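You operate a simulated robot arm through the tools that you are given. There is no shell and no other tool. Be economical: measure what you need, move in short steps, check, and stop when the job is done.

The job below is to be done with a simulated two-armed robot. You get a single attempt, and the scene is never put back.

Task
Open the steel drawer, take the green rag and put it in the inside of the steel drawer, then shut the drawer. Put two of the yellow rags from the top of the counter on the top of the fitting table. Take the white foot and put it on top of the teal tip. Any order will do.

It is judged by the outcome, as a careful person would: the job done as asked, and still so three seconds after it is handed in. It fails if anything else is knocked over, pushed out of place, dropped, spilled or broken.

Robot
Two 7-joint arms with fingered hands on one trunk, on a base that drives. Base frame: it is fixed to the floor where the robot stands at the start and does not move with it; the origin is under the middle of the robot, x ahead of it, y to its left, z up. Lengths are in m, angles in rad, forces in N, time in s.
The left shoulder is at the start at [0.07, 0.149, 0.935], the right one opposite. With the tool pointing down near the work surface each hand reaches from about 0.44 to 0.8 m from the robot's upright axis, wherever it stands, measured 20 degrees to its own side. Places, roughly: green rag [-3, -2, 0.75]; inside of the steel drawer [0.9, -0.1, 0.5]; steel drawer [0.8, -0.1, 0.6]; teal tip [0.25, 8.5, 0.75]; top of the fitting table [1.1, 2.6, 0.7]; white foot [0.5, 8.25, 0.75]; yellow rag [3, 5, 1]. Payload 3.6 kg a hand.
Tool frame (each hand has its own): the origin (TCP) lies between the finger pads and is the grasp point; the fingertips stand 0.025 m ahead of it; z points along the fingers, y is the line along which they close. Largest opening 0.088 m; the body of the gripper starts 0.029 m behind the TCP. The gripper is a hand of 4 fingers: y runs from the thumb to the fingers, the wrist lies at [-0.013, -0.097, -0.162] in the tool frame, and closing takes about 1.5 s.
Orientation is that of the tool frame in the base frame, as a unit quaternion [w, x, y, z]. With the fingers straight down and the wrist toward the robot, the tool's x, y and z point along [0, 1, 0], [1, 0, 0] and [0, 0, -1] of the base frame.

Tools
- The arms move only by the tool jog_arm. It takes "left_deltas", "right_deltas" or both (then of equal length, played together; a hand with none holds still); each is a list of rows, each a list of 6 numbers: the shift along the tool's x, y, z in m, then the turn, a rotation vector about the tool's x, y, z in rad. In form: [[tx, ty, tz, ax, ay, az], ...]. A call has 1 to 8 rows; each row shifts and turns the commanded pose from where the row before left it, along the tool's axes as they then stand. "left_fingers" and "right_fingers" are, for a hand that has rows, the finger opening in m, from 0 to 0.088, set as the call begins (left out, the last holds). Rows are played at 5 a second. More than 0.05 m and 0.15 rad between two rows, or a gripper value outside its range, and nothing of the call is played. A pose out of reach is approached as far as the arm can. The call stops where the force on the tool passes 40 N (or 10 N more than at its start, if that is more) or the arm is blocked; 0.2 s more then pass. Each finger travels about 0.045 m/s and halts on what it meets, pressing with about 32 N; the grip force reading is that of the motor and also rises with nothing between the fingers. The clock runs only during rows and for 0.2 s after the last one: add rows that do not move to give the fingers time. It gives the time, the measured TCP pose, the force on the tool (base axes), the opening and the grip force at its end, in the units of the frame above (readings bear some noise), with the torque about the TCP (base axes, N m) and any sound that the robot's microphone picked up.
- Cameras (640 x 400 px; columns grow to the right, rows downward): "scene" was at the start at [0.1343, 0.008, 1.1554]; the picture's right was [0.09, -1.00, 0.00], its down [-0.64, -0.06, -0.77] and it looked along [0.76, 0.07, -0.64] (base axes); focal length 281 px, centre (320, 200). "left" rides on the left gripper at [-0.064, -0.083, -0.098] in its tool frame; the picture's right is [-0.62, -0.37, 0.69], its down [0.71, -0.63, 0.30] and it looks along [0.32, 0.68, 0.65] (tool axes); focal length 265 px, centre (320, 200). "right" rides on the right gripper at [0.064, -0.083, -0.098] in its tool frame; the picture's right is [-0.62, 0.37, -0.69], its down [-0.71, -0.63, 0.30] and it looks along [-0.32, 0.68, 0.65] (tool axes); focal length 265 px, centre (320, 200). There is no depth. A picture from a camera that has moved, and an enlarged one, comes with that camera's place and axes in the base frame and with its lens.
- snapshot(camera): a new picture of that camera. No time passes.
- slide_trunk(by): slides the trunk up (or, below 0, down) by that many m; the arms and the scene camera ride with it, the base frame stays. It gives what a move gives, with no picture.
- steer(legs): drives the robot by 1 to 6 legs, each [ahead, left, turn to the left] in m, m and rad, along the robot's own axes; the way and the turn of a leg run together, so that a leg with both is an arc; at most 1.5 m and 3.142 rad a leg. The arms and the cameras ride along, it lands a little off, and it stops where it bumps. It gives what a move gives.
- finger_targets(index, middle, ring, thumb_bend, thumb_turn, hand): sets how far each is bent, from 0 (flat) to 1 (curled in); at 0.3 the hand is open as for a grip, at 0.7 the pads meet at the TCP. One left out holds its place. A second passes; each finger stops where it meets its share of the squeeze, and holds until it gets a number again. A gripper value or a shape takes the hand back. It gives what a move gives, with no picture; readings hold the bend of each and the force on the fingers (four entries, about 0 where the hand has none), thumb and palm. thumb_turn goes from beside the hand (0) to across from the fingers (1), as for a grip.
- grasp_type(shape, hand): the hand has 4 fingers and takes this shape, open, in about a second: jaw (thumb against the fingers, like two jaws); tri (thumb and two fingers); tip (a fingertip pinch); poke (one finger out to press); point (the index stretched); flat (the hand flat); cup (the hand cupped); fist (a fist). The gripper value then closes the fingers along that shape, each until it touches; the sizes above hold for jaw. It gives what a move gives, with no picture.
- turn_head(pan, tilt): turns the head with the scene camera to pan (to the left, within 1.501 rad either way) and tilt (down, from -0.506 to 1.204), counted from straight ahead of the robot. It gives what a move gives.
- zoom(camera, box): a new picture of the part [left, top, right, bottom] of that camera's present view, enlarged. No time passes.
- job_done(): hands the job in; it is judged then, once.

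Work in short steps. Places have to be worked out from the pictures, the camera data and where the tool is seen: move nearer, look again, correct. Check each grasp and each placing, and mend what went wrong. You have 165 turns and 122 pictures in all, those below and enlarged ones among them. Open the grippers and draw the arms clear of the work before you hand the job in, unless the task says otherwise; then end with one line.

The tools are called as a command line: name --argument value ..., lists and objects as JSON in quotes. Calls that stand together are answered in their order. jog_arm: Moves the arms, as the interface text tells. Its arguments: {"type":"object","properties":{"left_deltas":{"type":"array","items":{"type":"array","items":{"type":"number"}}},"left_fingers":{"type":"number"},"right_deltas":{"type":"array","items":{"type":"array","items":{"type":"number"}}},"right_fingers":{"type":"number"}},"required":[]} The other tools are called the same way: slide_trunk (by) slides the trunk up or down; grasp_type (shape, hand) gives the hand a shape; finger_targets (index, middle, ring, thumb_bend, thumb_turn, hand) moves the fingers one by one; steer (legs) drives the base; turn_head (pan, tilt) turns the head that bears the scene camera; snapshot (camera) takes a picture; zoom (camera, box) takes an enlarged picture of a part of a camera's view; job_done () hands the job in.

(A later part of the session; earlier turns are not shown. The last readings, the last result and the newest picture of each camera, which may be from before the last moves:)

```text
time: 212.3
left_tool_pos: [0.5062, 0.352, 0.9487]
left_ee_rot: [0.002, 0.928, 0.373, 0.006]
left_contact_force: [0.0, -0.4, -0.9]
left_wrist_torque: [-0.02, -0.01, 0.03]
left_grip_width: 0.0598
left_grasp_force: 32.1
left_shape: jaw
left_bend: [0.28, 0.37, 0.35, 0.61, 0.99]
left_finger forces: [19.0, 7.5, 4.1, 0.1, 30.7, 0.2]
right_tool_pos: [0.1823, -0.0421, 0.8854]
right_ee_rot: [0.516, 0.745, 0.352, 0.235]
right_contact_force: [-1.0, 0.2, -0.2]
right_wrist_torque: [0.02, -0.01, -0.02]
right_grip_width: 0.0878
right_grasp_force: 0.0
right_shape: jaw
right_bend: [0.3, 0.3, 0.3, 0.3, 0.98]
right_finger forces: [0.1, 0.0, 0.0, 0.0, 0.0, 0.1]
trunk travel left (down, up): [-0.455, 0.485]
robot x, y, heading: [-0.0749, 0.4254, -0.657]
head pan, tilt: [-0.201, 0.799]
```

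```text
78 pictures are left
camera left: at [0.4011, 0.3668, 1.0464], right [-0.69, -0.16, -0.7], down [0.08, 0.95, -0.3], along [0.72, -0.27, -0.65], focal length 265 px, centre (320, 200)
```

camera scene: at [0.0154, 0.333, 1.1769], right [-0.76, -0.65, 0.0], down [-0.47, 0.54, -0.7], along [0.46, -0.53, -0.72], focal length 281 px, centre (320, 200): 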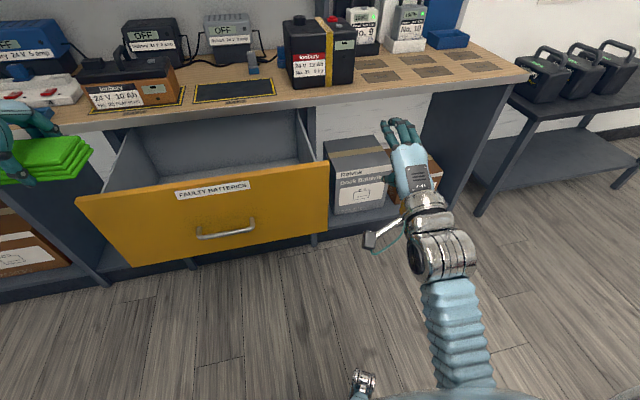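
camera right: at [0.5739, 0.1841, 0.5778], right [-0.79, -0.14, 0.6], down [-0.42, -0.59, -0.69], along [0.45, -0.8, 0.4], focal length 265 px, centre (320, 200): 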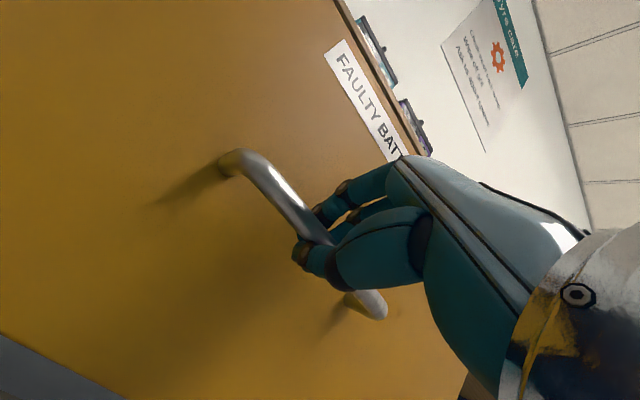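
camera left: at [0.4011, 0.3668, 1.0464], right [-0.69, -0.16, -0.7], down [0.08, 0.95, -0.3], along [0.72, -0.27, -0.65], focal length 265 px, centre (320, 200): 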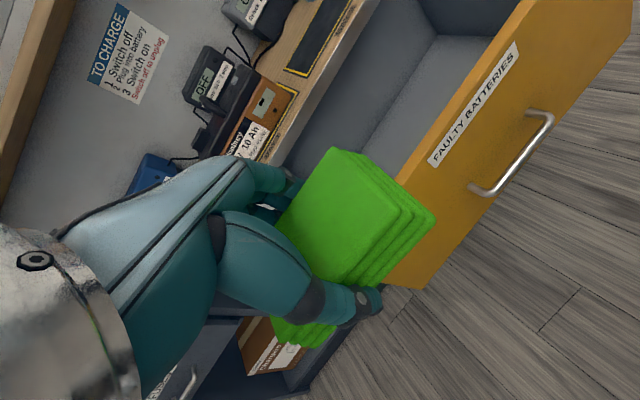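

Drawer front top edge runs from [0.67,0.35] to [0.33,-0.06] at z≈0.755. I raise the trunk to come in from above, and move ahead 0.16 m.

slide_trunk --by 0.2

steer --legs '[[0.16, 0, 0]]'

jog_arm --left_deltas '[[0, 0, 0, 0, 0, 0.15], [0, 0, 0, 0, 0, 0.15], [0, 0, 0, 0, 0, 0.15], [0, 0, 0, 0, 0, 0.15], [0, 0, 0, 0, 0, 0.15], [0, 0, 0, 0, 0, 0.15], [0, 0, 0, 0, 0, 0.15], [0, 0, 0, 0, 0, 0]]'

turn_head --pan 0.1 --tilt 0.9

snapshot --camera "scene"

```text
time: 214.4
left_tool_pos: [0.5072, 0.3503, 1.1483]
left_ee_rot: [0.001, 0.928, 0.373, 0.006]
left_contact_force: [0.7, -0.8, -0.7]
left_wrist_torque: [0.0, -0.01, 0.02]
left_grip_width: 0.0599
left_grasp_force: 31.8
left_shape: jaw
left_bend: [0.28, 0.37, 0.35, 0.61, 0.99]
left_finger forces: [19.1, 7.4, 4.1, 0.0, 30.7, 0.1]
right_tool_pos: [0.1834, -0.0418, 1.0851]
right_ee_rot: [0.515, 0.745, 0.352, 0.235]
right_contact_force: [0.2, -0.1, -0.1]
right_wrist_torque: [-0.01, 0.02, -0.01]
right_grip_width: 0.0876
right_grasp_force: 0.2
right_shape: jaw
right_bend: [0.3, 0.3, 0.3, 0.3, 0.98]
right_finger forces: [0.0, 0.1, 0.0, 0.0, 0.0, 0.0]
trunk travel left (down, up): [-0.655, 0.285]
robot x, y, heading: [-0.0757, 0.4229, -0.657]
head pan, tilt: [-0.201, 0.799]
```

```text
time: 217.1
left_tool_pos: [0.6309, 0.2552, 1.1494]
left_ee_rot: [0.002, 0.928, 0.373, 0.006]
left_contact_force: [-0.3, 0.2, -0.7]
left_wrist_torque: [-0.01, -0.01, -0.03]
left_grip_width: 0.0598
left_grasp_force: 32.0
left_shape: jaw
left_bend: [0.28, 0.37, 0.35, 0.61, 0.99]
left_finger forces: [19.1, 7.5, 4.2, 0.1, 30.7, 0.0]
right_tool_pos: [0.3074, -0.1376, 1.0868]
right_ee_rot: [0.517, 0.744, 0.351, 0.234]
right_contact_force: [-0.8, 0.0, -0.1]
right_wrist_torque: [-0.02, -0.02, -0.04]
right_grip_width: 0.0876
right_grasp_force: 0.1
right_shape: jaw
right_bend: [0.3, 0.3, 0.3, 0.3, 0.98]
right_finger forces: [0.0, 0.1, 0.1, 0.0, 0.1, 0.1]
trunk travel left (down, up): [-0.655, 0.285]
robot x, y, heading: [0.0514, 0.3267, -0.658]
head pan, tilt: [-0.201, 0.799]
```

```text
time: 218.9
left_tool_pos: [0.6319, 0.253, 1.1492]
left_ee_rot: [-0.001, 0.99, -0.143, 0.006]
left_contact_force: [0.8, -0.1, -1.6]
left_wrist_torque: [0.0, -0.01, -0.01]
left_grip_width: 0.0598
left_grasp_force: 32.5
left_shape: jaw
left_bend: [0.28, 0.37, 0.35, 0.61, 0.99]
left_finger forces: [18.9, 7.6, 4.1, 0.0, 30.7, 0.1]
right_tool_pos: [0.3071, -0.1391, 1.0842]
right_ee_rot: [0.516, 0.745, 0.351, 0.234]
right_contact_force: [-0.8, 0.5, -0.2]
right_wrist_torque: [0.0, -0.01, 0.02]
right_grip_width: 0.0874
right_grasp_force: 0.0
right_shape: jaw
right_bend: [0.3, 0.3, 0.3, 0.3, 0.98]
right_finger forces: [0.1, 0.0, 0.0, 0.0, 0.1, 0.1]
trunk travel left (down, up): [-0.655, 0.285]
robot x, y, heading: [0.051, 0.3246, -0.653]
head pan, tilt: [-0.201, 0.799]
```

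```text
time: 219.7
left_tool_pos: [0.6328, 0.2529, 1.1484]
left_ee_rot: [-0.003, 0.99, -0.143, 0.006]
left_contact_force: [0.2, -0.8, -1.0]
left_wrist_torque: [-0.02, -0.01, -0.03]
left_grip_width: 0.0596
left_grasp_force: 31.7
left_shape: jaw
left_bend: [0.28, 0.37, 0.35, 0.61, 0.99]
left_finger forces: [18.9, 7.6, 4.1, 0.1, 30.8, 0.0]
right_tool_pos: [0.3071, -0.1395, 1.0839]
right_ee_rot: [0.515, 0.745, 0.352, 0.235]
right_contact_force: [0.8, -0.1, -0.2]
right_wrist_torque: [0.02, -0.07, 0.05]
right_grip_width: 0.0876
right_grasp_force: 0.0
right_shape: jaw
right_bend: [0.3, 0.3, 0.3, 0.3, 0.98]
right_finger forces: [0.0, 0.0, 0.0, 0.0, 0.1, 0.0]
trunk travel left (down, up): [-0.655, 0.285]
robot x, y, heading: [0.0501, 0.3261, -0.655]
head pan, tilt: [0.099, 0.901]
```

```text
77 pictures are left
camera scene: at [0.1547, 0.2546, 1.369], right [-0.53, -0.85, 0.0], down [-0.66, 0.42, -0.62], along [0.53, -0.33, -0.78], focal length 281 px, centre (320, 200)
```

scene: 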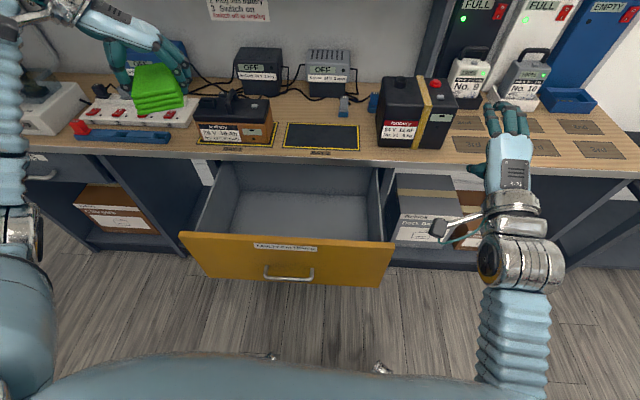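

I now see straight into the drawer. I move the left hand over its interior ([0.626, 0.097]) and start down.

jog_arm --left_deltas '[[0.0094, 0.038, 0, 0, 0, 0], [0.0094, 0.038, 0, 0, 0, 0], [0.0094, 0.038, 0, 0, 0, 0], [0.0094, 0.038, 0, 0, 0, 0], [0, 0, 0.045, 0, 0, 0], [0, 0, 0.045, 0, 0, 0], [0, 0, 0.045, 0, 0, 0], [0, 0, 0.045, 0, 0, 0]]'

snapshot --camera "scene"

snapshot --camera "left"

```text
time: 221.5
left_tool_pos: [0.6299, 0.0981, 0.9684]
left_ee_rot: [-0.002, 0.99, -0.142, 0.007]
left_contact_force: [-0.4, -0.1, -1.1]
left_wrist_torque: [-0.02, 0.02, -0.02]
left_grip_width: 0.0597
left_grasp_force: 32.5
left_shape: jaw
left_bend: [0.28, 0.37, 0.35, 0.61, 0.99]
left_finger forces: [19.1, 7.5, 4.1, 0.0, 30.7, 0.0]
right_tool_pos: [0.3081, -0.1385, 1.0861]
right_ee_rot: [0.516, 0.745, 0.353, 0.235]
right_contact_force: [0.9, -0.1, 0.7]
right_wrist_torque: [0.01, 0.01, -0.03]
right_grip_width: 0.0873
right_grasp_force: 0.0
right_shape: jaw
right_bend: [0.3, 0.3, 0.3, 0.3, 0.98]
right_finger forces: [0.1, 0.1, 0.1, 0.0, 0.1, 0.1]
trunk travel left (down, up): [-0.655, 0.285]
robot x, y, heading: [0.0478, 0.3281, -0.657]
head pan, tilt: [0.099, 0.901]
```

```text
76 pictures are left
camera scene: at [0.1559, 0.2564, 1.369], right [-0.53, -0.85, 0.0], down [-0.67, 0.41, -0.62], along [0.53, -0.33, -0.78], focal length 281 px, centre (320, 200)
```

scene: 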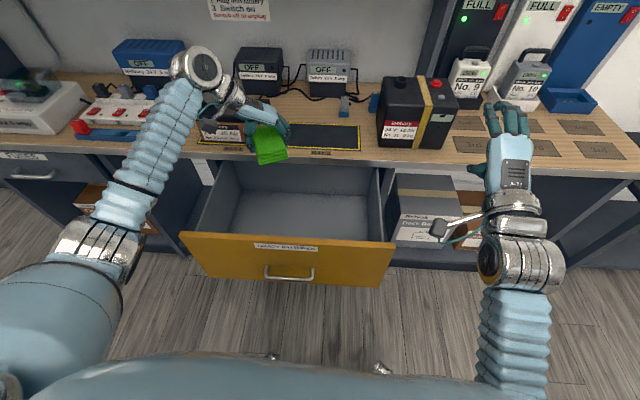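

```text
75 pictures are left
camera left: at [0.589, 0.1961, 1.0668], right [-0.48, 0.53, -0.7], down [0.87, 0.4, -0.29], along [0.13, -0.75, -0.65], focal length 265 px, centre (320, 200)
```

left: 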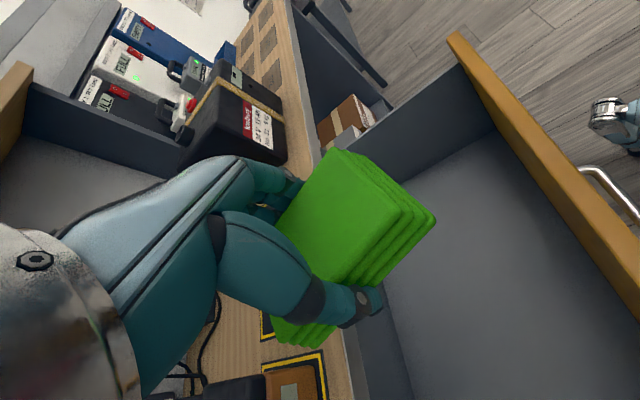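

There is clearance all round (counter edge ~8 cm behind, drawer front ~8 cm ahead). I descend further.

jog_arm --left_deltas '[[0, 0, 0.045, 0, 0, 0], [0, 0, 0.045, 0, 0, 0], [0, 0, 0.045, 0, 0, 0], [0, 0, 0.045, 0, 0, 0], [0, 0, 0.045, 0, 0, 0], [0, 0, 0.04, 0, 0, 0], [0, 0, 0, 0, 0, 0]]'

snapshot --camera "scene"

snapshot --camera "left"

```text
time: 223.1
left_tool_pos: [0.631, 0.0978, 0.7029]
left_ee_rot: [-0.002, 0.99, -0.142, 0.006]
left_contact_force: [0.6, -0.3, 0.3]
left_wrist_torque: [0.02, 0.0, 0.01]
left_grip_width: 0.0599
left_grasp_force: 31.9
left_shape: jaw
left_bend: [0.28, 0.37, 0.35, 0.61, 0.99]
left_finger forces: [19.0, 7.4, 4.1, 0.0, 30.6, 0.1]
right_tool_pos: [0.3084, -0.1386, 1.0858]
right_ee_rot: [0.515, 0.746, 0.352, 0.234]
right_contact_force: [0.1, 0.2, 0.0]
right_wrist_torque: [0.03, 0.01, -0.04]
right_grip_width: 0.0877
right_grasp_force: 0.1
right_shape: jaw
right_bend: [0.3, 0.3, 0.3, 0.3, 0.98]
right_finger forces: [0.0, 0.0, 0.0, 0.0, 0.0, 0.1]
trunk travel left (down, up): [-0.655, 0.285]
robot x, y, heading: [0.05, 0.3258, -0.659]
head pan, tilt: [0.099, 0.901]
```

```text
74 pictures are left
camera scene: at [0.1547, 0.2558, 1.369], right [-0.53, -0.85, 0.0], down [-0.66, 0.41, -0.62], along [0.53, -0.33, -0.78], focal length 281 px, centre (320, 200)
```

scene: 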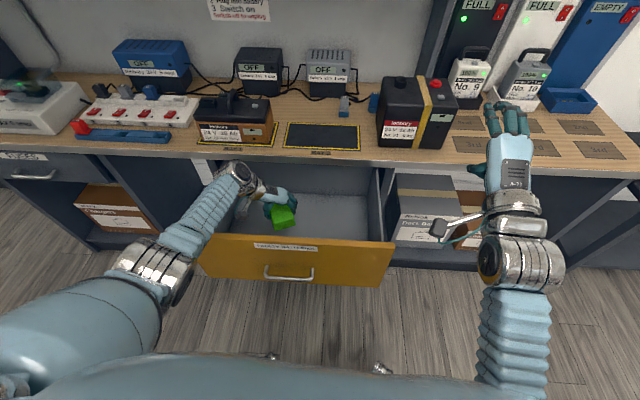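

```text
73 pictures are left
camera left: at [0.5917, 0.196, 0.8017], right [-0.48, 0.53, -0.7], down [0.87, 0.4, -0.29], along [0.13, -0.75, -0.65], focal length 265 px, centre (320, 200)
```

left: 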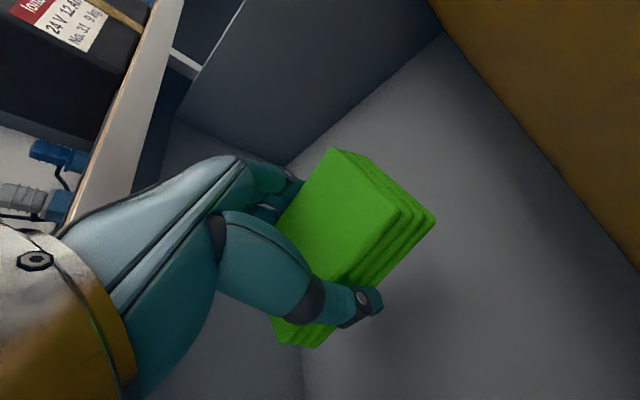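

Rag is well inside the drawer walls. I lower another 7 cm in small steps, watching force, since the forearm passes over the drawer front.

jog_arm --left_deltas '[[0, 0, 0.025, 0, 0, 0], [0, 0, 0.025, 0, 0, 0], [0, 0, 0.02, 0, 0, 0], [0, 0, 0, 0, 0, 0]]'

snapshot --camera "scene"

snapshot --camera "left"

```text
time: 224.1
left_tool_pos: [0.6081, 0.1012, 0.6417]
left_ee_rot: [-0.001, 0.99, -0.143, 0.006]
left_contact_force: [0.4, -0.4, -0.4]
left_wrist_torque: [-0.02, -0.02, 0.01]
left_grip_width: 0.0597
left_grasp_force: 31.5
left_shape: jaw
left_bend: [0.28, 0.37, 0.35, 0.61, 0.99]
left_finger forces: [19.0, 7.5, 4.0, 0.0, 30.7, 0.1]
left hand out of reach, approached as far as the arm can: row 2, 3
right_tool_pos: [0.3088, -0.1404, 1.085]
right_ee_rot: [0.515, 0.746, 0.352, 0.234]
right_contact_force: [-0.1, 0.2, 0.4]
right_wrist_torque: [0.02, -0.02, -0.02]
right_grip_width: 0.0877
right_grasp_force: 0.0
right_shape: jaw
right_bend: [0.3, 0.3, 0.3, 0.3, 0.98]
right_finger forces: [0.0, 0.0, 0.0, 0.0, 0.0, 0.0]
trunk travel left (down, up): [-0.655, 0.285]
robot x, y, heading: [0.0509, 0.3254, -0.657]
head pan, tilt: [0.099, 0.901]
```

```text
72 pictures are left
camera scene: at [0.1552, 0.2538, 1.3688], right [-0.53, -0.85, 0.0], down [-0.66, 0.42, -0.62], along [0.53, -0.33, -0.78], focal length 281 px, centre (320, 200)
```

scene: 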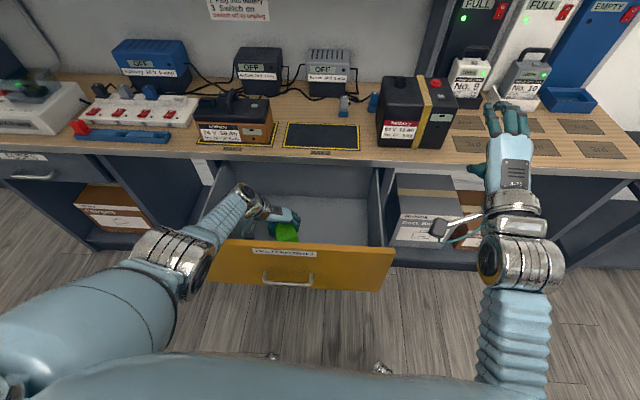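

```text
71 pictures are left
camera left: at [0.568, 0.2008, 0.7403], right [-0.48, 0.53, -0.7], down [0.87, 0.4, -0.29], along [0.13, -0.75, -0.65], focal length 265 px, centre (320, 200)
```

left: 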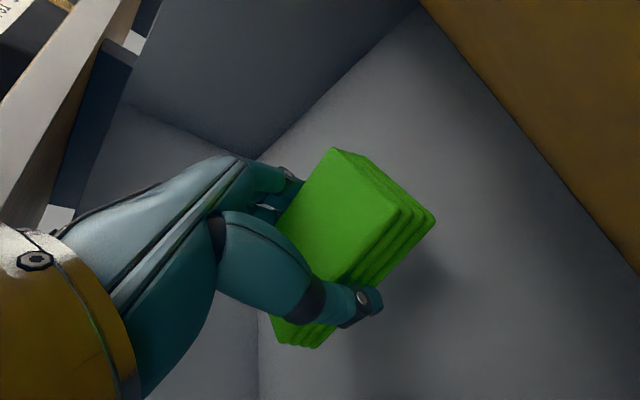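

At reach limit; I lower the trunk 3 cm to bring the rag closer to the drawer floor and check for contact.

slide_trunk --by -0.03

zoom --camera "scene" --box '[130, 150, 330, 290]'

```text
time: 224.9
left_tool_pos: [0.6075, 0.1039, 0.6121]
left_ee_rot: [-0.002, 0.99, -0.143, 0.006]
left_contact_force: [0.5, -0.6, -0.7]
left_wrist_torque: [-0.02, -0.03, 0.01]
left_grip_width: 0.0595
left_grasp_force: 31.3
left_shape: jaw
left_bend: [0.28, 0.37, 0.35, 0.61, 0.99]
left_finger forces: [18.9, 7.4, 4.0, 0.1, 30.5, 0.1]
right_tool_pos: [0.3082, -0.1393, 1.0556]
right_ee_rot: [0.516, 0.745, 0.352, 0.235]
right_contact_force: [-0.4, -0.1, 0.6]
right_wrist_torque: [0.01, 0.0, 0.0]
right_grip_width: 0.0878
right_grasp_force: 0.0
right_shape: jaw
right_bend: [0.3, 0.3, 0.3, 0.3, 0.98]
right_finger forces: [0.0, 0.1, 0.1, 0.0, 0.1, 0.0]
trunk travel left (down, up): [-0.625, 0.315]
robot x, y, heading: [0.0471, 0.3254, -0.657]
head pan, tilt: [0.099, 0.901]
```

```text
2.86 times, centred on (230, 220) of scene
camera zoom: at [0.1539, 0.2558, 1.3391], right [-0.53, -0.85, 0.0], down [-0.66, 0.41, -0.62], along [0.53, -0.33, -0.78], focal length 804 px, centre (577, 143)
```

zoom: 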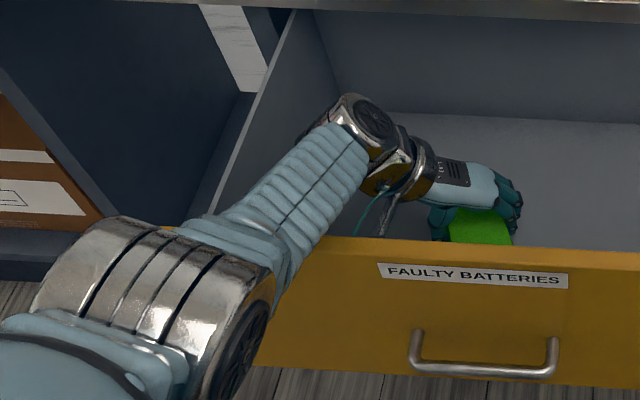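

No contact yet and the rag is a few centimetres above the floor; the forearm is close to the drawer front, so I release here.

jog_arm --left_deltas '[[0, 0, 0, 0, 0, 0], [0, 0, 0, 0, 0, 0], [0, 0, 0, 0, 0, 0], [0, 0, 0, 0, 0, 0], [0, 0, 0, 0, 0, 0], [0, 0, 0, 0, 0, 0]]' --left_fingers 0.088

snapshot --camera "left"

```text
time: 226.3
left_tool_pos: [0.608, 0.1011, 0.611]
left_ee_rot: [-0.002, 0.99, -0.143, 0.006]
left_contact_force: [0.1, -1.1, 0.7]
left_wrist_torque: [-0.01, -0.02, -0.03]
left_grip_width: 0.0875
left_grasp_force: 0.1
left_shape: jaw
left_bend: [0.3, 0.3, 0.3, 0.3, 0.98]
left_finger forces: [0.0, 0.0, 0.1, 0.0, 0.0, 0.0]
right_tool_pos: [0.3084, -0.1393, 1.0548]
right_ee_rot: [0.516, 0.745, 0.352, 0.235]
right_contact_force: [0.1, 0.7, -0.1]
right_wrist_torque: [-0.03, 0.02, 0.01]
right_grip_width: 0.0876
right_grasp_force: 0.0
right_shape: jaw
right_bend: [0.3, 0.3, 0.3, 0.3, 0.98]
right_finger forces: [0.0, 0.0, 0.0, 0.0, 0.0, 0.0]
trunk travel left (down, up): [-0.625, 0.315]
robot x, y, heading: [0.0525, 0.3259, -0.657]
head pan, tilt: [0.099, 0.901]
```

```text
69 pictures are left
camera left: at [0.5681, 0.2015, 0.7108], right [-0.48, 0.53, -0.7], down [0.87, 0.4, -0.29], along [0.13, -0.75, -0.65], focal length 265 px, centre (320, 200)
```

left: 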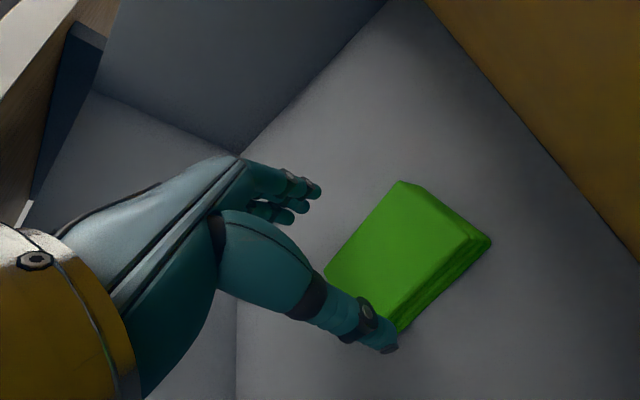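

The rag lies flat in the drawer. I raise the left hand well clear and bring it back.

jog_arm --left_deltas '[[0, 0, -0.045, 0, 0, 0], [0, 0, -0.05, 0, 0, 0], [0, 0, -0.05, 0, 0, 0], [0, 0, -0.05, 0, 0, 0], [0, 0, -0.05, 0, 0, 0], [0, 0, -0.05, 0, 0, 0], [0, 0, -0.05, 0, 0, 0], [0, 0, 0, 0, 0, 0]]'

jog_arm --left_deltas '[[-0.01, -0.038, 0, 0, 0, -0.15], [-0.01, -0.038, 0, 0, 0, -0.15], [-0.01, -0.038, 0, 0, 0, -0.15], [0, -0.03, 0, 0, 0, -0.15], [0, 0, 0, 0, 0, -0.15], [0, 0, 0, 0, 0, -0.15], [0, 0, 0, 0, 0, -0.15], [0, 0, 0, 0, 0, 0]]'

steer --legs '[[-0.22, 0, 0], [0, 0.34, 0]]'

turn_head --pan -0.2 --tilt 0.8

snapshot --camera "scene"

```text
time: 228.1
left_tool_pos: [0.6031, 0.1045, 0.9582]
left_ee_rot: [-0.002, 0.99, -0.142, 0.005]
left_contact_force: [-0.4, 0.5, -0.3]
left_wrist_torque: [-0.02, 0.01, -0.02]
left_grip_width: 0.0876
left_grasp_force: 0.0
left_shape: jaw
left_bend: [0.3, 0.3, 0.3, 0.3, 0.98]
left_finger forces: [0.0, 0.0, 0.0, 0.0, 0.1, 0.0]
right_tool_pos: [0.3089, -0.1394, 1.0538]
right_ee_rot: [0.516, 0.745, 0.351, 0.234]
right_contact_force: [0.2, 0.5, 0.2]
right_wrist_torque: [0.0, -0.01, -0.04]
right_grip_width: 0.0877
right_grasp_force: 0.1
right_shape: jaw
right_bend: [0.3, 0.3, 0.3, 0.3, 0.98]
right_finger forces: [0.0, 0.1, 0.1, 0.1, 0.0, 0.0]
trunk travel left (down, up): [-0.625, 0.315]
robot x, y, heading: [0.052, 0.3242, -0.66]
head pan, tilt: [0.099, 0.901]
```

```text
time: 229.9
left_tool_pos: [0.5847, 0.2476, 0.9575]
left_ee_rot: [0.001, 0.928, 0.373, 0.006]
left_contact_force: [-0.6, -0.3, -0.6]
left_wrist_torque: [-0.03, 0.02, -0.02]
left_grip_width: 0.0876
left_grasp_force: 0.0
left_shape: jaw
left_bend: [0.3, 0.3, 0.3, 0.3, 0.98]
left_finger forces: [0.0, 0.0, 0.1, 0.0, 0.0, 0.0]
right_tool_pos: [0.3092, -0.1396, 1.0542]
right_ee_rot: [0.515, 0.745, 0.352, 0.235]
right_contact_force: [-0.3, -0.4, 0.3]
right_wrist_torque: [0.0, 0.0, 0.0]
right_grip_width: 0.0876
right_grasp_force: 0.1
right_shape: jaw
right_bend: [0.3, 0.3, 0.3, 0.3, 0.98]
right_finger forces: [0.0, 0.0, 0.0, 0.1, 0.0, 0.0]
trunk travel left (down, up): [-0.625, 0.315]
robot x, y, heading: [0.0484, 0.3279, -0.66]
head pan, tilt: [0.099, 0.901]
```

```text
time: 237.8
left_tool_pos: [0.6192, 0.6539, 0.9581]
left_ee_rot: [0.002, 0.928, 0.373, 0.006]
left_contact_force: [0.8, 0.2, 0.1]
left_wrist_torque: [0.0, -0.03, 0.02]
left_grip_width: 0.0877
left_grasp_force: 0.1
left_shape: jaw
left_bend: [0.3, 0.3, 0.3, 0.3, 0.98]
left_finger forces: [0.0, 0.0, 0.1, 0.0, 0.0, 0.1]
right_tool_pos: [0.3433, 0.265, 1.0552]
right_ee_rot: [0.515, 0.745, 0.352, 0.235]
right_contact_force: [0.6, 0.9, -0.3]
right_wrist_torque: [-0.01, 0.02, -0.01]
right_grip_width: 0.0875
right_grasp_force: 0.0
right_shape: jaw
right_bend: [0.3, 0.3, 0.3, 0.3, 0.98]
right_finger forces: [0.1, 0.0, 0.0, 0.0, 0.0, 0.1]
trunk travel left (down, up): [-0.625, 0.315]
robot x, y, heading: [0.0888, 0.7345, -0.655]
head pan, tilt: [0.099, 0.901]
```

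```text
time: 238.6
left_tool_pos: [0.6195, 0.655, 0.9579]
left_ee_rot: [0.002, 0.928, 0.372, 0.006]
left_contact_force: [-0.2, -0.2, 0.0]
left_wrist_torque: [0.02, -0.03, -0.02]
left_grip_width: 0.0876
left_grasp_force: 0.1
left_shape: jaw
left_bend: [0.3, 0.3, 0.3, 0.3, 0.98]
left_finger forces: [0.0, 0.0, 0.0, 0.0, 0.0, 0.1]
right_tool_pos: [0.3445, 0.2672, 1.0555]
right_ee_rot: [0.516, 0.745, 0.352, 0.234]
right_contact_force: [-0.2, -0.4, -0.2]
right_wrist_torque: [-0.02, -0.01, 0.03]
right_grip_width: 0.0877
right_grasp_force: 0.1
right_shape: jaw
right_bend: [0.3, 0.3, 0.3, 0.3, 0.98]
right_finger forces: [0.1, 0.1, 0.1, 0.0, 0.0, 0.0]
trunk travel left (down, up): [-0.625, 0.315]
robot x, y, heading: [0.0842, 0.7361, -0.658]
head pan, tilt: [-0.201, 0.799]
```

```text
68 pictures are left
camera scene: at [0.1804, 0.6414, 1.3469], right [-0.76, -0.65, 0.0], down [-0.47, 0.54, -0.7], along [0.46, -0.53, -0.72], focal length 281 px, centre (320, 200)
```

scene: 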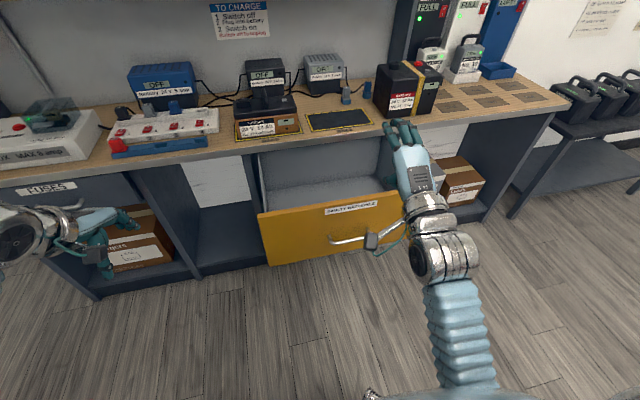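

The right hand is centred on the drawer front. I make a fist and lower to push height (z≈0.70).

grasp_type --shape "fist" --hand "right"

slide_trunk --by -0.2

jog_arm --right_deltas '[[0, -0.042, 0.0157, 0, 0, 0], [0, -0.042, 0.0157, 0, 0, 0], [0, -0.042, 0.0157, 0, 0, 0], [0, -0.014, 0.005, 0, 0, 0], [0, 0, 0, 0, 0, 0]]'

steer --legs '[[0.12, 0, 0]]'

snapshot --camera "scene"

```text
time: 239.5
left_tool_pos: [0.6192, 0.6547, 0.9576]
left_ee_rot: [0.001, 0.928, 0.372, 0.007]
left_contact_force: [0.0, 0.1, -0.3]
left_wrist_torque: [0.0, -0.03, -0.01]
left_grip_width: 0.0877
left_grasp_force: 0.0
left_shape: jaw
left_bend: [0.3, 0.3, 0.3, 0.3, 0.98]
left_finger forces: [0.1, 0.0, 0.1, 0.0, 0.0, 0.0]
right_tool_pos: [0.3437, 0.2662, 1.0558]
right_ee_rot: [0.516, 0.745, 0.352, 0.235]
right_contact_force: [0.6, -0.3, -0.4]
right_wrist_torque: [-0.05, -0.01, -0.01]
right_grip_width: 0.0
right_grasp_force: 0.1
right_shape: fist
right_bend: [1.0, 1.0, 1.0, 0.86, 0.85]
right_finger forces: [0.1, 0.1, 0.0, 0.1, 0.1, 0.0]
trunk travel left (down, up): [-0.625, 0.315]
robot x, y, heading: [0.0871, 0.7338, -0.657]
head pan, tilt: [-0.201, 0.799]
```

```text
time: 241.7
left_tool_pos: [0.6201, 0.6549, 0.7582]
left_ee_rot: [0.002, 0.928, 0.372, 0.007]
left_contact_force: [0.5, 0.3, -0.4]
left_wrist_torque: [0.0, -0.04, 0.06]
left_grip_width: 0.0876
left_grasp_force: 0.1
left_shape: jaw
left_bend: [0.3, 0.3, 0.3, 0.3, 0.98]
left_finger forces: [0.1, 0.0, 0.1, 0.2, 0.0, 0.1]
right_tool_pos: [0.3445, 0.266, 0.8548]
right_ee_rot: [0.516, 0.746, 0.352, 0.234]
right_contact_force: [0.2, 0.7, 0.1]
right_wrist_torque: [0.0, 0.01, 0.0]
right_grip_width: 0.0
right_grasp_force: 0.0
right_shape: fist
right_bend: [1.0, 1.0, 1.0, 0.86, 0.85]
right_finger forces: [0.0, 0.0, 0.1, 0.0, 0.1, 0.0]
trunk travel left (down, up): [-0.425, 0.515]
robot x, y, heading: [0.0869, 0.733, -0.658]
head pan, tilt: [-0.201, 0.799]
```

```text
time: 242.9
left_tool_pos: [0.6198, 0.6542, 0.7578]
left_ee_rot: [0.001, 0.928, 0.372, 0.006]
left_contact_force: [0.6, -0.3, 0.9]
left_wrist_torque: [0.02, 0.05, 0.03]
left_grip_width: 0.0877
left_grasp_force: 0.1
left_shape: jaw
left_bend: [0.3, 0.3, 0.3, 0.3, 0.98]
left_finger forces: [0.0, 0.1, 0.0, 0.0, 0.0, 0.0]
right_tool_pos: [0.3419, 0.2656, 0.7042]
right_ee_rot: [0.516, 0.745, 0.352, 0.235]
right_contact_force: [0.1, 0.1, -0.5]
right_wrist_torque: [0.02, 0.0, 0.0]
right_grip_width: 0.0
right_grasp_force: 0.1
right_shape: fist
right_bend: [1.0, 1.0, 1.0, 0.86, 0.85]
right_finger forces: [0.1, 0.0, 0.0, 0.0, 0.0, 0.1]
trunk travel left (down, up): [-0.425, 0.515]
robot x, y, heading: [0.0871, 0.7339, -0.661]
head pan, tilt: [-0.201, 0.799]
```

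```text
time: 245.1
left_tool_pos: [0.7147, 0.584, 0.7583]
left_ee_rot: [0.002, 0.928, 0.374, 0.007]
left_contact_force: [-0.2, 0.3, 0.5]
left_wrist_torque: [0.01, 0.03, -0.02]
left_grip_width: 0.0877
left_grasp_force: 0.1
left_shape: jaw
left_bend: [0.3, 0.3, 0.3, 0.3, 0.98]
left_finger forces: [0.0, 0.0, 0.0, 0.1, 0.0, 0.0]
right_tool_pos: [0.4377, 0.1919, 0.7055]
right_ee_rot: [0.515, 0.745, 0.353, 0.235]
right_contact_force: [1.4, -0.8, -1.0]
right_wrist_torque: [0.0, 0.01, -0.02]
right_grip_width: 0.0001
right_grasp_force: 0.0
right_shape: fist
right_bend: [1.0, 1.0, 1.0, 0.86, 0.85]
right_finger forces: [0.0, 0.0, 0.0, 0.0, 0.0, 0.0]
trunk travel left (down, up): [-0.425, 0.515]
robot x, y, heading: [0.1818, 0.6582, -0.658]
head pan, tilt: [-0.201, 0.799]
```

```text
67 pictures are left
camera scene: at [0.2764, 0.5665, 1.1469], right [-0.76, -0.65, 0.0], down [-0.47, 0.54, -0.7], along [0.46, -0.53, -0.72], focal length 281 px, centre (320, 200)
```

scene: 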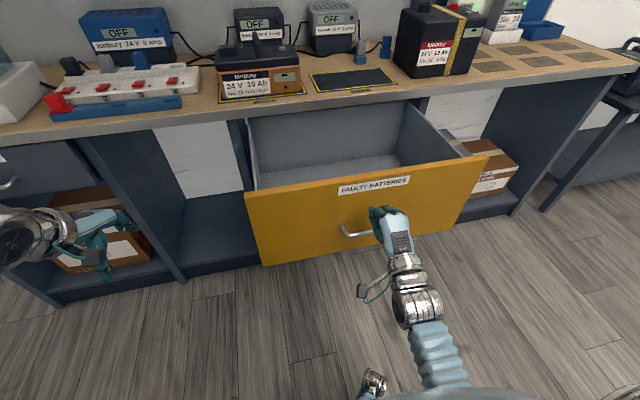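

Fist is just short of the drawer front. I lift the left hand so it stays clear of the counter, then push by driving forward.

jog_arm --left_deltas '[[0, -0.02, -0.04, 0, 0, 0], [0, -0.02, -0.045, 0, 0, 0], [0, -0.02, -0.045, 0, 0, 0], [0, -0.02, -0.045, 0, 0, 0], [0, 0, -0.045, 0, 0, 0], [0, 0, 0, 0, 0, 0]]'

steer --legs '[[0.2, 0, 0]]'

snapshot --camera "scene"

```text
time: 246.4
left_tool_pos: [0.657, 0.6403, 0.9773]
left_ee_rot: [0.0, 0.928, 0.373, 0.005]
left_contact_force: [-0.1, -0.6, -1.1]
left_wrist_torque: [-0.05, 0.02, -0.02]
left_grip_width: 0.088
left_grasp_force: 0.1
left_shape: jaw
left_bend: [0.3, 0.3, 0.3, 0.3, 0.98]
left_finger forces: [0.0, 0.1, 0.0, 0.1, 0.0, 0.0]
right_tool_pos: [0.4369, 0.1947, 0.7049]
right_ee_rot: [0.516, 0.745, 0.352, 0.235]
right_contact_force: [0.5, 0.6, 1.0]
right_wrist_torque: [0.0, 0.0, -0.01]
right_grip_width: 0.0
right_grasp_force: 0.0
right_shape: fist
right_bend: [1.0, 1.0, 1.0, 0.86, 0.85]
right_finger forces: [0.1, 0.0, 0.0, 0.0, 0.0, 0.0]
trunk travel left (down, up): [-0.425, 0.515]
robot x, y, heading: [0.1815, 0.6569, -0.66]
head pan, tilt: [-0.201, 0.799]
```

```text
time: 249.6
left_tool_pos: [0.8138, 0.5172, 0.9767]
left_ee_rot: [0.001, 0.928, 0.372, 0.005]
left_contact_force: [-0.6, 0.0, -0.7]
left_wrist_torque: [0.03, 0.0, 0.01]
left_grip_width: 0.0877
left_grasp_force: 0.1
left_shape: jaw
left_bend: [0.3, 0.3, 0.3, 0.3, 0.98]
left_finger forces: [0.0, 0.1, 0.0, 0.0, 0.1, 0.0]
right_tool_pos: [0.5948, 0.0711, 0.7056]
right_ee_rot: [0.516, 0.746, 0.351, 0.233]
right_contact_force: [0.2, 0.1, 0.6]
right_wrist_torque: [-0.01, -0.03, -0.01]
right_grip_width: 0.0
right_grasp_force: 0.0
right_shape: fist
right_bend: [1.0, 1.0, 1.0, 0.86, 0.85]
right_finger forces: [0.0, 0.1, 0.1, 0.1, 0.0, 0.0]
trunk travel left (down, up): [-0.425, 0.515]
robot x, y, heading: [0.3404, 0.533, -0.656]
head pan, tilt: [-0.201, 0.799]
```

```text
66 pictures are left
camera scene: at [0.4364, 0.4433, 1.1469], right [-0.76, -0.65, 0.0], down [-0.47, 0.54, -0.7], along [0.46, -0.53, -0.72], focal length 281 px, centre (320, 200)
```

scene: 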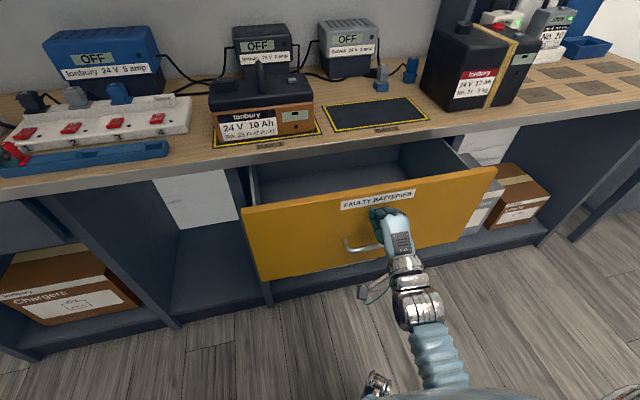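

The drawer is closing smoothly. I continue 0.1 m, then finish with the arm.

steer --legs '[[0.09, 0, 0]]'

jog_arm --right_deltas '[[0, 0.007, 0.0187, 0, 0, 0], [0, 0.007, 0.0187, 0, 0, 0], [0, 0.007, 0.0187, 0, 0, 0], [0, 0.007, 0.0187, 0, 0, 0], [0, 0.007, 0.0187, 0, 0, 0], [0, 0, 0, 0, 0, 0]]'

snapshot --camera "scene"

```text
time: 251.4
left_tool_pos: [0.8849, 0.4641, 0.9757]
left_ee_rot: [0.001, 0.928, 0.373, 0.005]
left_contact_force: [0.5, 0.2, -0.8]
left_wrist_torque: [0.03, 0.0, 0.02]
left_grip_width: 0.0877
left_grasp_force: 0.0
left_shape: jaw
left_bend: [0.3, 0.3, 0.3, 0.3, 0.98]
left_finger forces: [0.0, 0.0, 0.0, 0.1, 0.0, 0.0]
right_tool_pos: [0.6637, 0.0172, 0.7053]
right_ee_rot: [0.516, 0.745, 0.351, 0.234]
right_contact_force: [0.7, 0.3, 0.5]
right_wrist_torque: [0.02, 0.01, -0.01]
right_grip_width: 0.0001
right_grasp_force: 0.0
right_shape: fist
right_bend: [1.0, 1.0, 1.0, 0.86, 0.85]
right_finger forces: [0.0, 0.0, 0.0, 0.1, 0.0, 0.0]
trunk travel left (down, up): [-0.425, 0.515]
robot x, y, heading: [0.4168, 0.4759, -0.652]
head pan, tilt: [-0.201, 0.799]
```

```text
time: 252.3
left_tool_pos: [0.8823, 0.4648, 0.9771]
left_ee_rot: [0.002, 0.928, 0.372, 0.008]
left_contact_force: [0.2, -0.5, -0.4]
left_wrist_torque: [0.01, 0.0, -0.02]
left_grip_width: 0.0879
left_grasp_force: 0.1
left_shape: jaw
left_bend: [0.3, 0.3, 0.3, 0.3, 0.98]
left_finger forces: [0.1, 0.0, 0.1, 0.0, 0.0, 0.0]
right_tool_pos: [0.7087, -0.0216, 0.702]
right_ee_rot: [0.513, 0.748, 0.352, 0.233]
right_contact_force: [-32.7, 25.6, -4.3]
right_wrist_torque: [-0.47, -0.49, 0.59]
right_grip_width: 0.0806
right_grasp_force: 0.0
right_shape: fist
right_bend: [1.0, 1.0, 1.0, 0.97, 0.83]
right_finger forces: [0.0, 0.0, 0.0, 0.1, 48.4, 0.1]
trunk travel left (down, up): [-0.425, 0.515]
robot x, y, heading: [0.4142, 0.4789, -0.658]
head pan, tilt: [-0.201, 0.799]
stopped in row 4 (right hand): the force on the tool passed its limit at 60 N (the readings are from after the stop); the commanded pose is now the measured one
```

```text
65 pictures are left
camera scene: at [0.5061, 0.3892, 1.1474], right [-0.76, -0.65, 0.0], down [-0.47, 0.54, -0.7], along [0.46, -0.53, -0.71], focal length 281 px, centre (320, 200)
```

scene: 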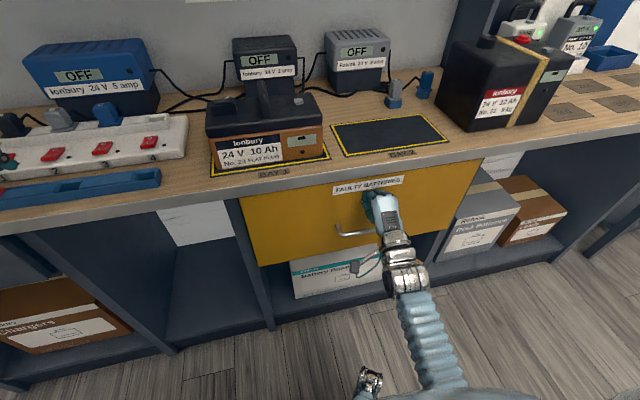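

The push stopped firmly: the drawer is shut. I back the fist off, drive back and verify.

jog_arm --right_deltas '[[0, -0.007, -0.0187, 0, 0, 0], [0, -0.014, -0.037, 0, 0, 0], [0, -0.014, -0.037, 0, 0, 0], [0, 0, 0, 0, 0, 0]]'

steer --legs '[[-0.4, 0, 0]]'

grasp_type --shape "jaw" --hand "right"

snapshot --camera "scene"

```text
time: 253.3
left_tool_pos: [0.8842, 0.4616, 0.9768]
left_ee_rot: [0.001, 0.928, 0.372, 0.006]
left_contact_force: [0.0, 0.8, 0.6]
left_wrist_torque: [0.01, 0.0, -0.01]
left_grip_width: 0.0878
left_grasp_force: 0.0
left_shape: jaw
left_bend: [0.3, 0.3, 0.3, 0.3, 0.98]
left_finger forces: [0.0, 0.0, 0.0, 0.0, 0.0, 0.1]
right_tool_pos: [0.6349, 0.0411, 0.7025]
right_ee_rot: [0.512, 0.747, 0.353, 0.233]
right_contact_force: [0.1, 0.3, -0.9]
right_wrist_torque: [-0.01, 0.01, 0.01]
right_grip_width: 0.0
right_grasp_force: 0.1
right_shape: fist
right_bend: [1.0, 1.0, 1.0, 0.86, 0.85]
right_finger forces: [0.1, 0.0, 0.0, 0.0, 0.1, 0.0]
trunk travel left (down, up): [-0.425, 0.515]
robot x, y, heading: [0.4166, 0.4787, -0.655]
head pan, tilt: [-0.201, 0.799]
```

```text
time: 258.9
left_tool_pos: [0.5674, 0.7088, 0.9772]
left_ee_rot: [0.001, 0.928, 0.373, 0.006]
left_contact_force: [-0.2, 0.0, 0.2]
left_wrist_torque: [-0.03, -0.01, 0.0]
left_grip_width: 0.0877
left_grasp_force: 0.0
left_shape: jaw
left_bend: [0.3, 0.3, 0.3, 0.3, 0.98]
left_finger forces: [0.0, 0.0, 0.1, 0.0, 0.0, 0.0]
right_tool_pos: [0.3182, 0.2848, 0.7006]
right_ee_rot: [0.512, 0.748, 0.353, 0.233]
right_contact_force: [-0.4, 0.1, -0.3]
right_wrist_torque: [0.04, 0.0, -0.01]
right_grip_width: 0.0
right_grasp_force: 0.1
right_shape: fist
right_bend: [1.0, 1.0, 1.0, 0.86, 0.85]
right_finger forces: [0.0, 0.0, 0.1, 0.0, 0.0, 0.0]
trunk travel left (down, up): [-0.425, 0.515]
robot x, y, heading: [0.1017, 0.7249, -0.66]
head pan, tilt: [-0.201, 0.799]
```

```text
time: 259.8
left_tool_pos: [0.5677, 0.7081, 0.9779]
left_ee_rot: [0.001, 0.928, 0.373, 0.006]
left_contact_force: [-0.1, -0.8, -0.7]
left_wrist_torque: [0.0, 0.0, -0.02]
left_grip_width: 0.0876
left_grasp_force: 0.0
left_shape: jaw
left_bend: [0.3, 0.3, 0.3, 0.3, 0.98]
left_finger forces: [0.0, 0.1, 0.1, 0.0, 0.0, 0.1]
right_tool_pos: [0.319, 0.2851, 0.7012]
right_ee_rot: [0.511, 0.748, 0.353, 0.232]
right_contact_force: [-0.1, 0.5, 0.4]
right_wrist_torque: [-0.03, 0.0, 0.01]
right_grip_width: 0.0876
right_grasp_force: 0.1
right_shape: jaw
right_bend: [0.3, 0.3, 0.3, 0.3, 0.97]
right_finger forces: [0.0, 0.1, 0.0, 0.1, 0.0, 0.0]
trunk travel left (down, up): [-0.425, 0.515]
robot x, y, heading: [0.1021, 0.7229, -0.659]
head pan, tilt: [-0.201, 0.799]
```

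```text
64 pictures are left
camera scene: at [0.1917, 0.6322, 1.1469], right [-0.76, -0.65, 0.0], down [-0.47, 0.54, -0.7], along [0.46, -0.53, -0.72], focal length 281 px, centre (320, 200)
```

scene: 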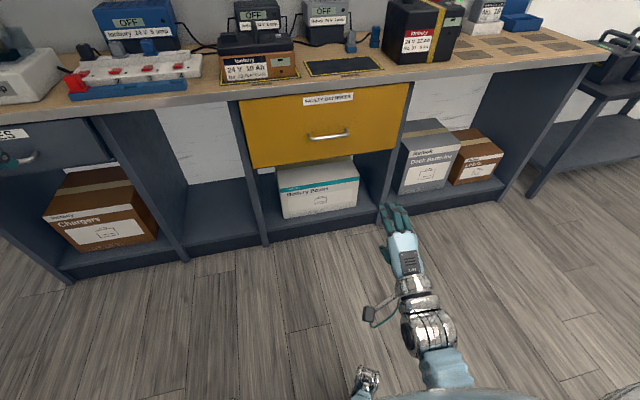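

Drawer shut with the rag inside. Next the yellow rags: I restore the right hand to point down and turn toward the reception counter.

jog_arm --right_deltas '[[0, 0.042, -0.0157, 0.15, 0, 0], [0, 0.04, 0, 0.15, 0, 0], [0, 0.03, 0, 0.15, 0, 0], [0, 0.0, -0.03, 0.15, 0, 0], [0, 0, -0.03, 0.15, 0, 0], [0, 0, -0.03, 0.15, 0, 0], [0, 0, -0.03, 0.15, 0, 0], [0, 0, -0.03, 0.15, 0, 0]]'

steer --legs '[[0, 0, 1.57]]'

turn_head --pan 0 --tilt 0.4

snapshot --camera "scene"

```text
time: 261.5
left_tool_pos: [0.5653, 0.7077, 0.9764]
left_ee_rot: [0.001, 0.928, 0.372, 0.007]
left_contact_force: [-0.7, -0.1, 0.7]
left_wrist_torque: [0.03, 0.01, 0.02]
left_grip_width: 0.0876
left_grasp_force: 0.0
left_shape: jaw
left_bend: [0.3, 0.3, 0.3, 0.3, 0.98]
left_finger forces: [0.1, 0.0, 0.1, 0.0, 0.0, 0.1]
right_tool_pos: [0.2902, 0.2236, 0.887]
right_ee_rot: [0.139, 0.917, 0.364, -0.08]
right_contact_force: [0.3, -0.4, 0.1]
right_wrist_torque: [-0.03, 0.0, 0.0]
right_grip_width: 0.0878
right_grasp_force: 0.2
right_shape: jaw
right_bend: [0.3, 0.3, 0.3, 0.3, 0.98]
right_finger forces: [0.1, 0.0, 0.0, 0.0, 0.0, 0.1]
right hand out of reach, approached as far as the arm can: row 2, 4, 5, 7, 8
trunk travel left (down, up): [-0.425, 0.515]
robot x, y, heading: [0.0965, 0.7216, -0.658]
head pan, tilt: [-0.201, 0.799]
stopped in row 8 (right hand): the arm was blocked; the commanded pose is now the measured one
```

```text
time: 271.8
left_tool_pos: [0.1199, 1.1917, 0.9757]
left_ee_rot: [-0.003, 0.396, 0.918, 0.006]
left_contact_force: [-0.2, 0.0, -0.5]
left_wrist_torque: [-0.02, 0.0, -0.01]
left_grip_width: 0.0877
left_grasp_force: 0.0
left_shape: jaw
left_bend: [0.3, 0.3, 0.3, 0.3, 0.98]
left_finger forces: [0.1, 0.0, 0.1, 0.0, 0.0, 0.0]
right_tool_pos: [0.6016, 0.9125, 0.8878]
right_ee_rot: [0.155, 0.395, 0.904, 0.041]
right_contact_force: [-0.1, -0.6, -0.2]
right_wrist_torque: [-0.01, -0.04, 0.03]
right_grip_width: 0.0878
right_grasp_force: 0.0
right_shape: jaw
right_bend: [0.3, 0.3, 0.3, 0.3, 0.98]
right_finger forces: [0.1, 0.1, 0.1, 0.0, 0.1, 0.0]
trunk travel left (down, up): [-0.425, 0.515]
robot x, y, heading: [0.1002, 0.7228, 0.902]
head pan, tilt: [-0.201, 0.799]
```

```text
time: 272.7
left_tool_pos: [0.1193, 1.1911, 0.9767]
left_ee_rot: [-0.003, 0.396, 0.918, 0.005]
left_contact_force: [-0.1, 0.5, -0.9]
left_wrist_torque: [0.03, 0.02, 0.0]
left_grip_width: 0.0878
left_grasp_force: 0.0
left_shape: jaw
left_bend: [0.3, 0.3, 0.3, 0.3, 0.98]
left_finger forces: [0.1, 0.1, 0.0, 0.0, 0.0, 0.0]
right_tool_pos: [0.6007, 0.9129, 0.8868]
right_ee_rot: [0.155, 0.396, 0.904, 0.041]
right_contact_force: [0.2, 0.1, -0.1]
right_wrist_torque: [-0.02, 0.0, -0.05]
right_grip_width: 0.0879
right_grasp_force: 0.1
right_shape: jaw
right_bend: [0.3, 0.3, 0.3, 0.3, 0.98]
right_finger forces: [0.0, 0.0, 0.0, 0.0, 0.0, 0.0]
trunk travel left (down, up): [-0.425, 0.515]
robot x, y, heading: [0.0983, 0.7235, 0.904]
head pan, tilt: [0.0, 0.4]
```

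```text
63 pictures are left
camera scene: at [0.1877, 0.836, 1.1819], right [0.79, -0.62, 0.0], down [-0.24, -0.31, -0.92], along [0.57, 0.72, -0.39], focal length 281 px, centre (320, 200)
```

scene: 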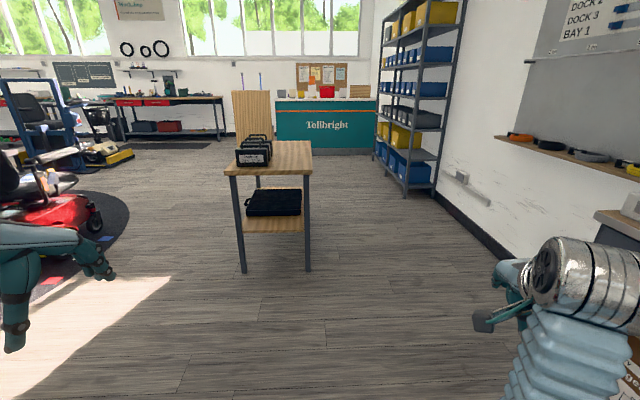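

The fitting table is ahead-left; a 1 m corridor passes on its right before the shelf rack. I drive through it toward the teal counter.

slide_trunk --by 0.2

steer --legs '[[1.05, 0, 0], [0, -0.45, 0], [1.2, 0, 0], [1.2, 0, 0]]'

snapshot --camera "scene"

```text
time: 274.9
left_tool_pos: [0.1191, 1.1913, 1.1773]
left_ee_rot: [-0.004, 0.396, 0.918, 0.006]
left_contact_force: [0.2, 0.1, 0.9]
left_wrist_torque: [0.0, 0.0, 0.01]
left_grip_width: 0.0878
left_grasp_force: 0.0
left_shape: jaw
left_bend: [0.3, 0.3, 0.3, 0.3, 0.98]
left_finger forces: [0.1, 0.1, 0.1, 0.0, 0.1, 0.1]
right_tool_pos: [0.602, 0.9117, 1.086]
right_ee_rot: [0.156, 0.396, 0.904, 0.04]
right_contact_force: [0.6, -0.3, 0.2]
right_wrist_torque: [0.0, 0.0, -0.01]
right_grip_width: 0.0879
right_grasp_force: 0.1
right_shape: jaw
right_bend: [0.3, 0.3, 0.3, 0.3, 0.98]
right_finger forces: [0.0, 0.0, 0.0, 0.0, 0.0, 0.1]
trunk travel left (down, up): [-0.625, 0.315]
robot x, y, heading: [0.0975, 0.7252, 0.904]
head pan, tilt: [0.0, 0.4]
```

```text
time: 324.4
left_tool_pos: [2.5731, 3.6348, 1.1758]
left_ee_rot: [-0.003, 0.388, 0.922, 0.005]
left_contact_force: [0.4, 1.3, -0.6]
left_wrist_torque: [0.01, 0.03, 0.0]
left_grip_width: 0.0879
left_grasp_force: 0.1
left_shape: jaw
left_bend: [0.3, 0.3, 0.3, 0.3, 0.98]
left_finger forces: [0.0, 0.0, 0.1, 0.0, 0.1, 0.1]
right_tool_pos: [3.0594, 3.365, 1.0867]
right_ee_rot: [0.156, 0.389, 0.907, 0.043]
right_contact_force: [1.0, 0.4, 0.6]
right_wrist_torque: [-0.01, -0.01, 0.0]
right_grip_width: 0.0878
right_grasp_force: 0.0
right_shape: jaw
right_bend: [0.3, 0.3, 0.3, 0.3, 0.98]
right_finger forces: [0.0, 0.0, 0.0, 0.1, 0.0, 0.1]
trunk travel left (down, up): [-0.625, 0.315]
robot x, y, heading: [2.5651, 3.1682, 0.919]
head pan, tilt: [0.0, 0.4]
```

```text
62 pictures are left
camera scene: at [2.6472, 3.2809, 1.3821], right [0.8, -0.6, 0.0], down [-0.23, -0.31, -0.92], along [0.56, 0.73, -0.39], focal length 281 px, centre (320, 200)
```

scene: 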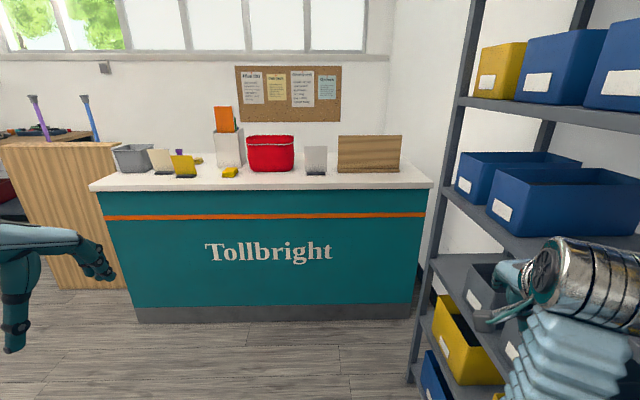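

Counter ahead with small yellow items on it. I zoom to identify them.

zoom --camera "scene" --box '[90, 90, 430, 220]'

```text
1.88 times, centred on (260, 155) of scene
camera zoom: at [2.6472, 3.2809, 1.3821], right [0.8, -0.6, 0.0], down [-0.23, -0.31, -0.92], along [0.56, 0.73, -0.39], focal length 530 px, centre (433, 285)
```

zoom: 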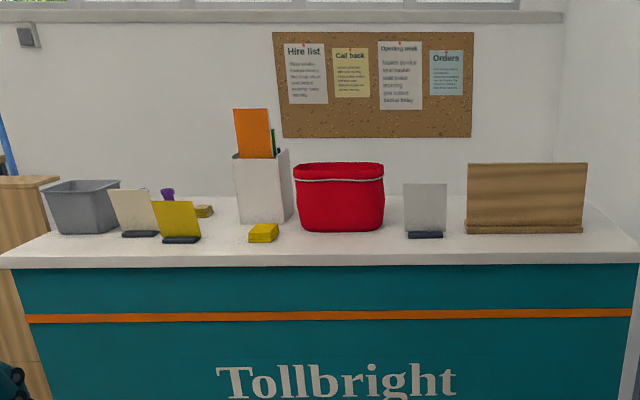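

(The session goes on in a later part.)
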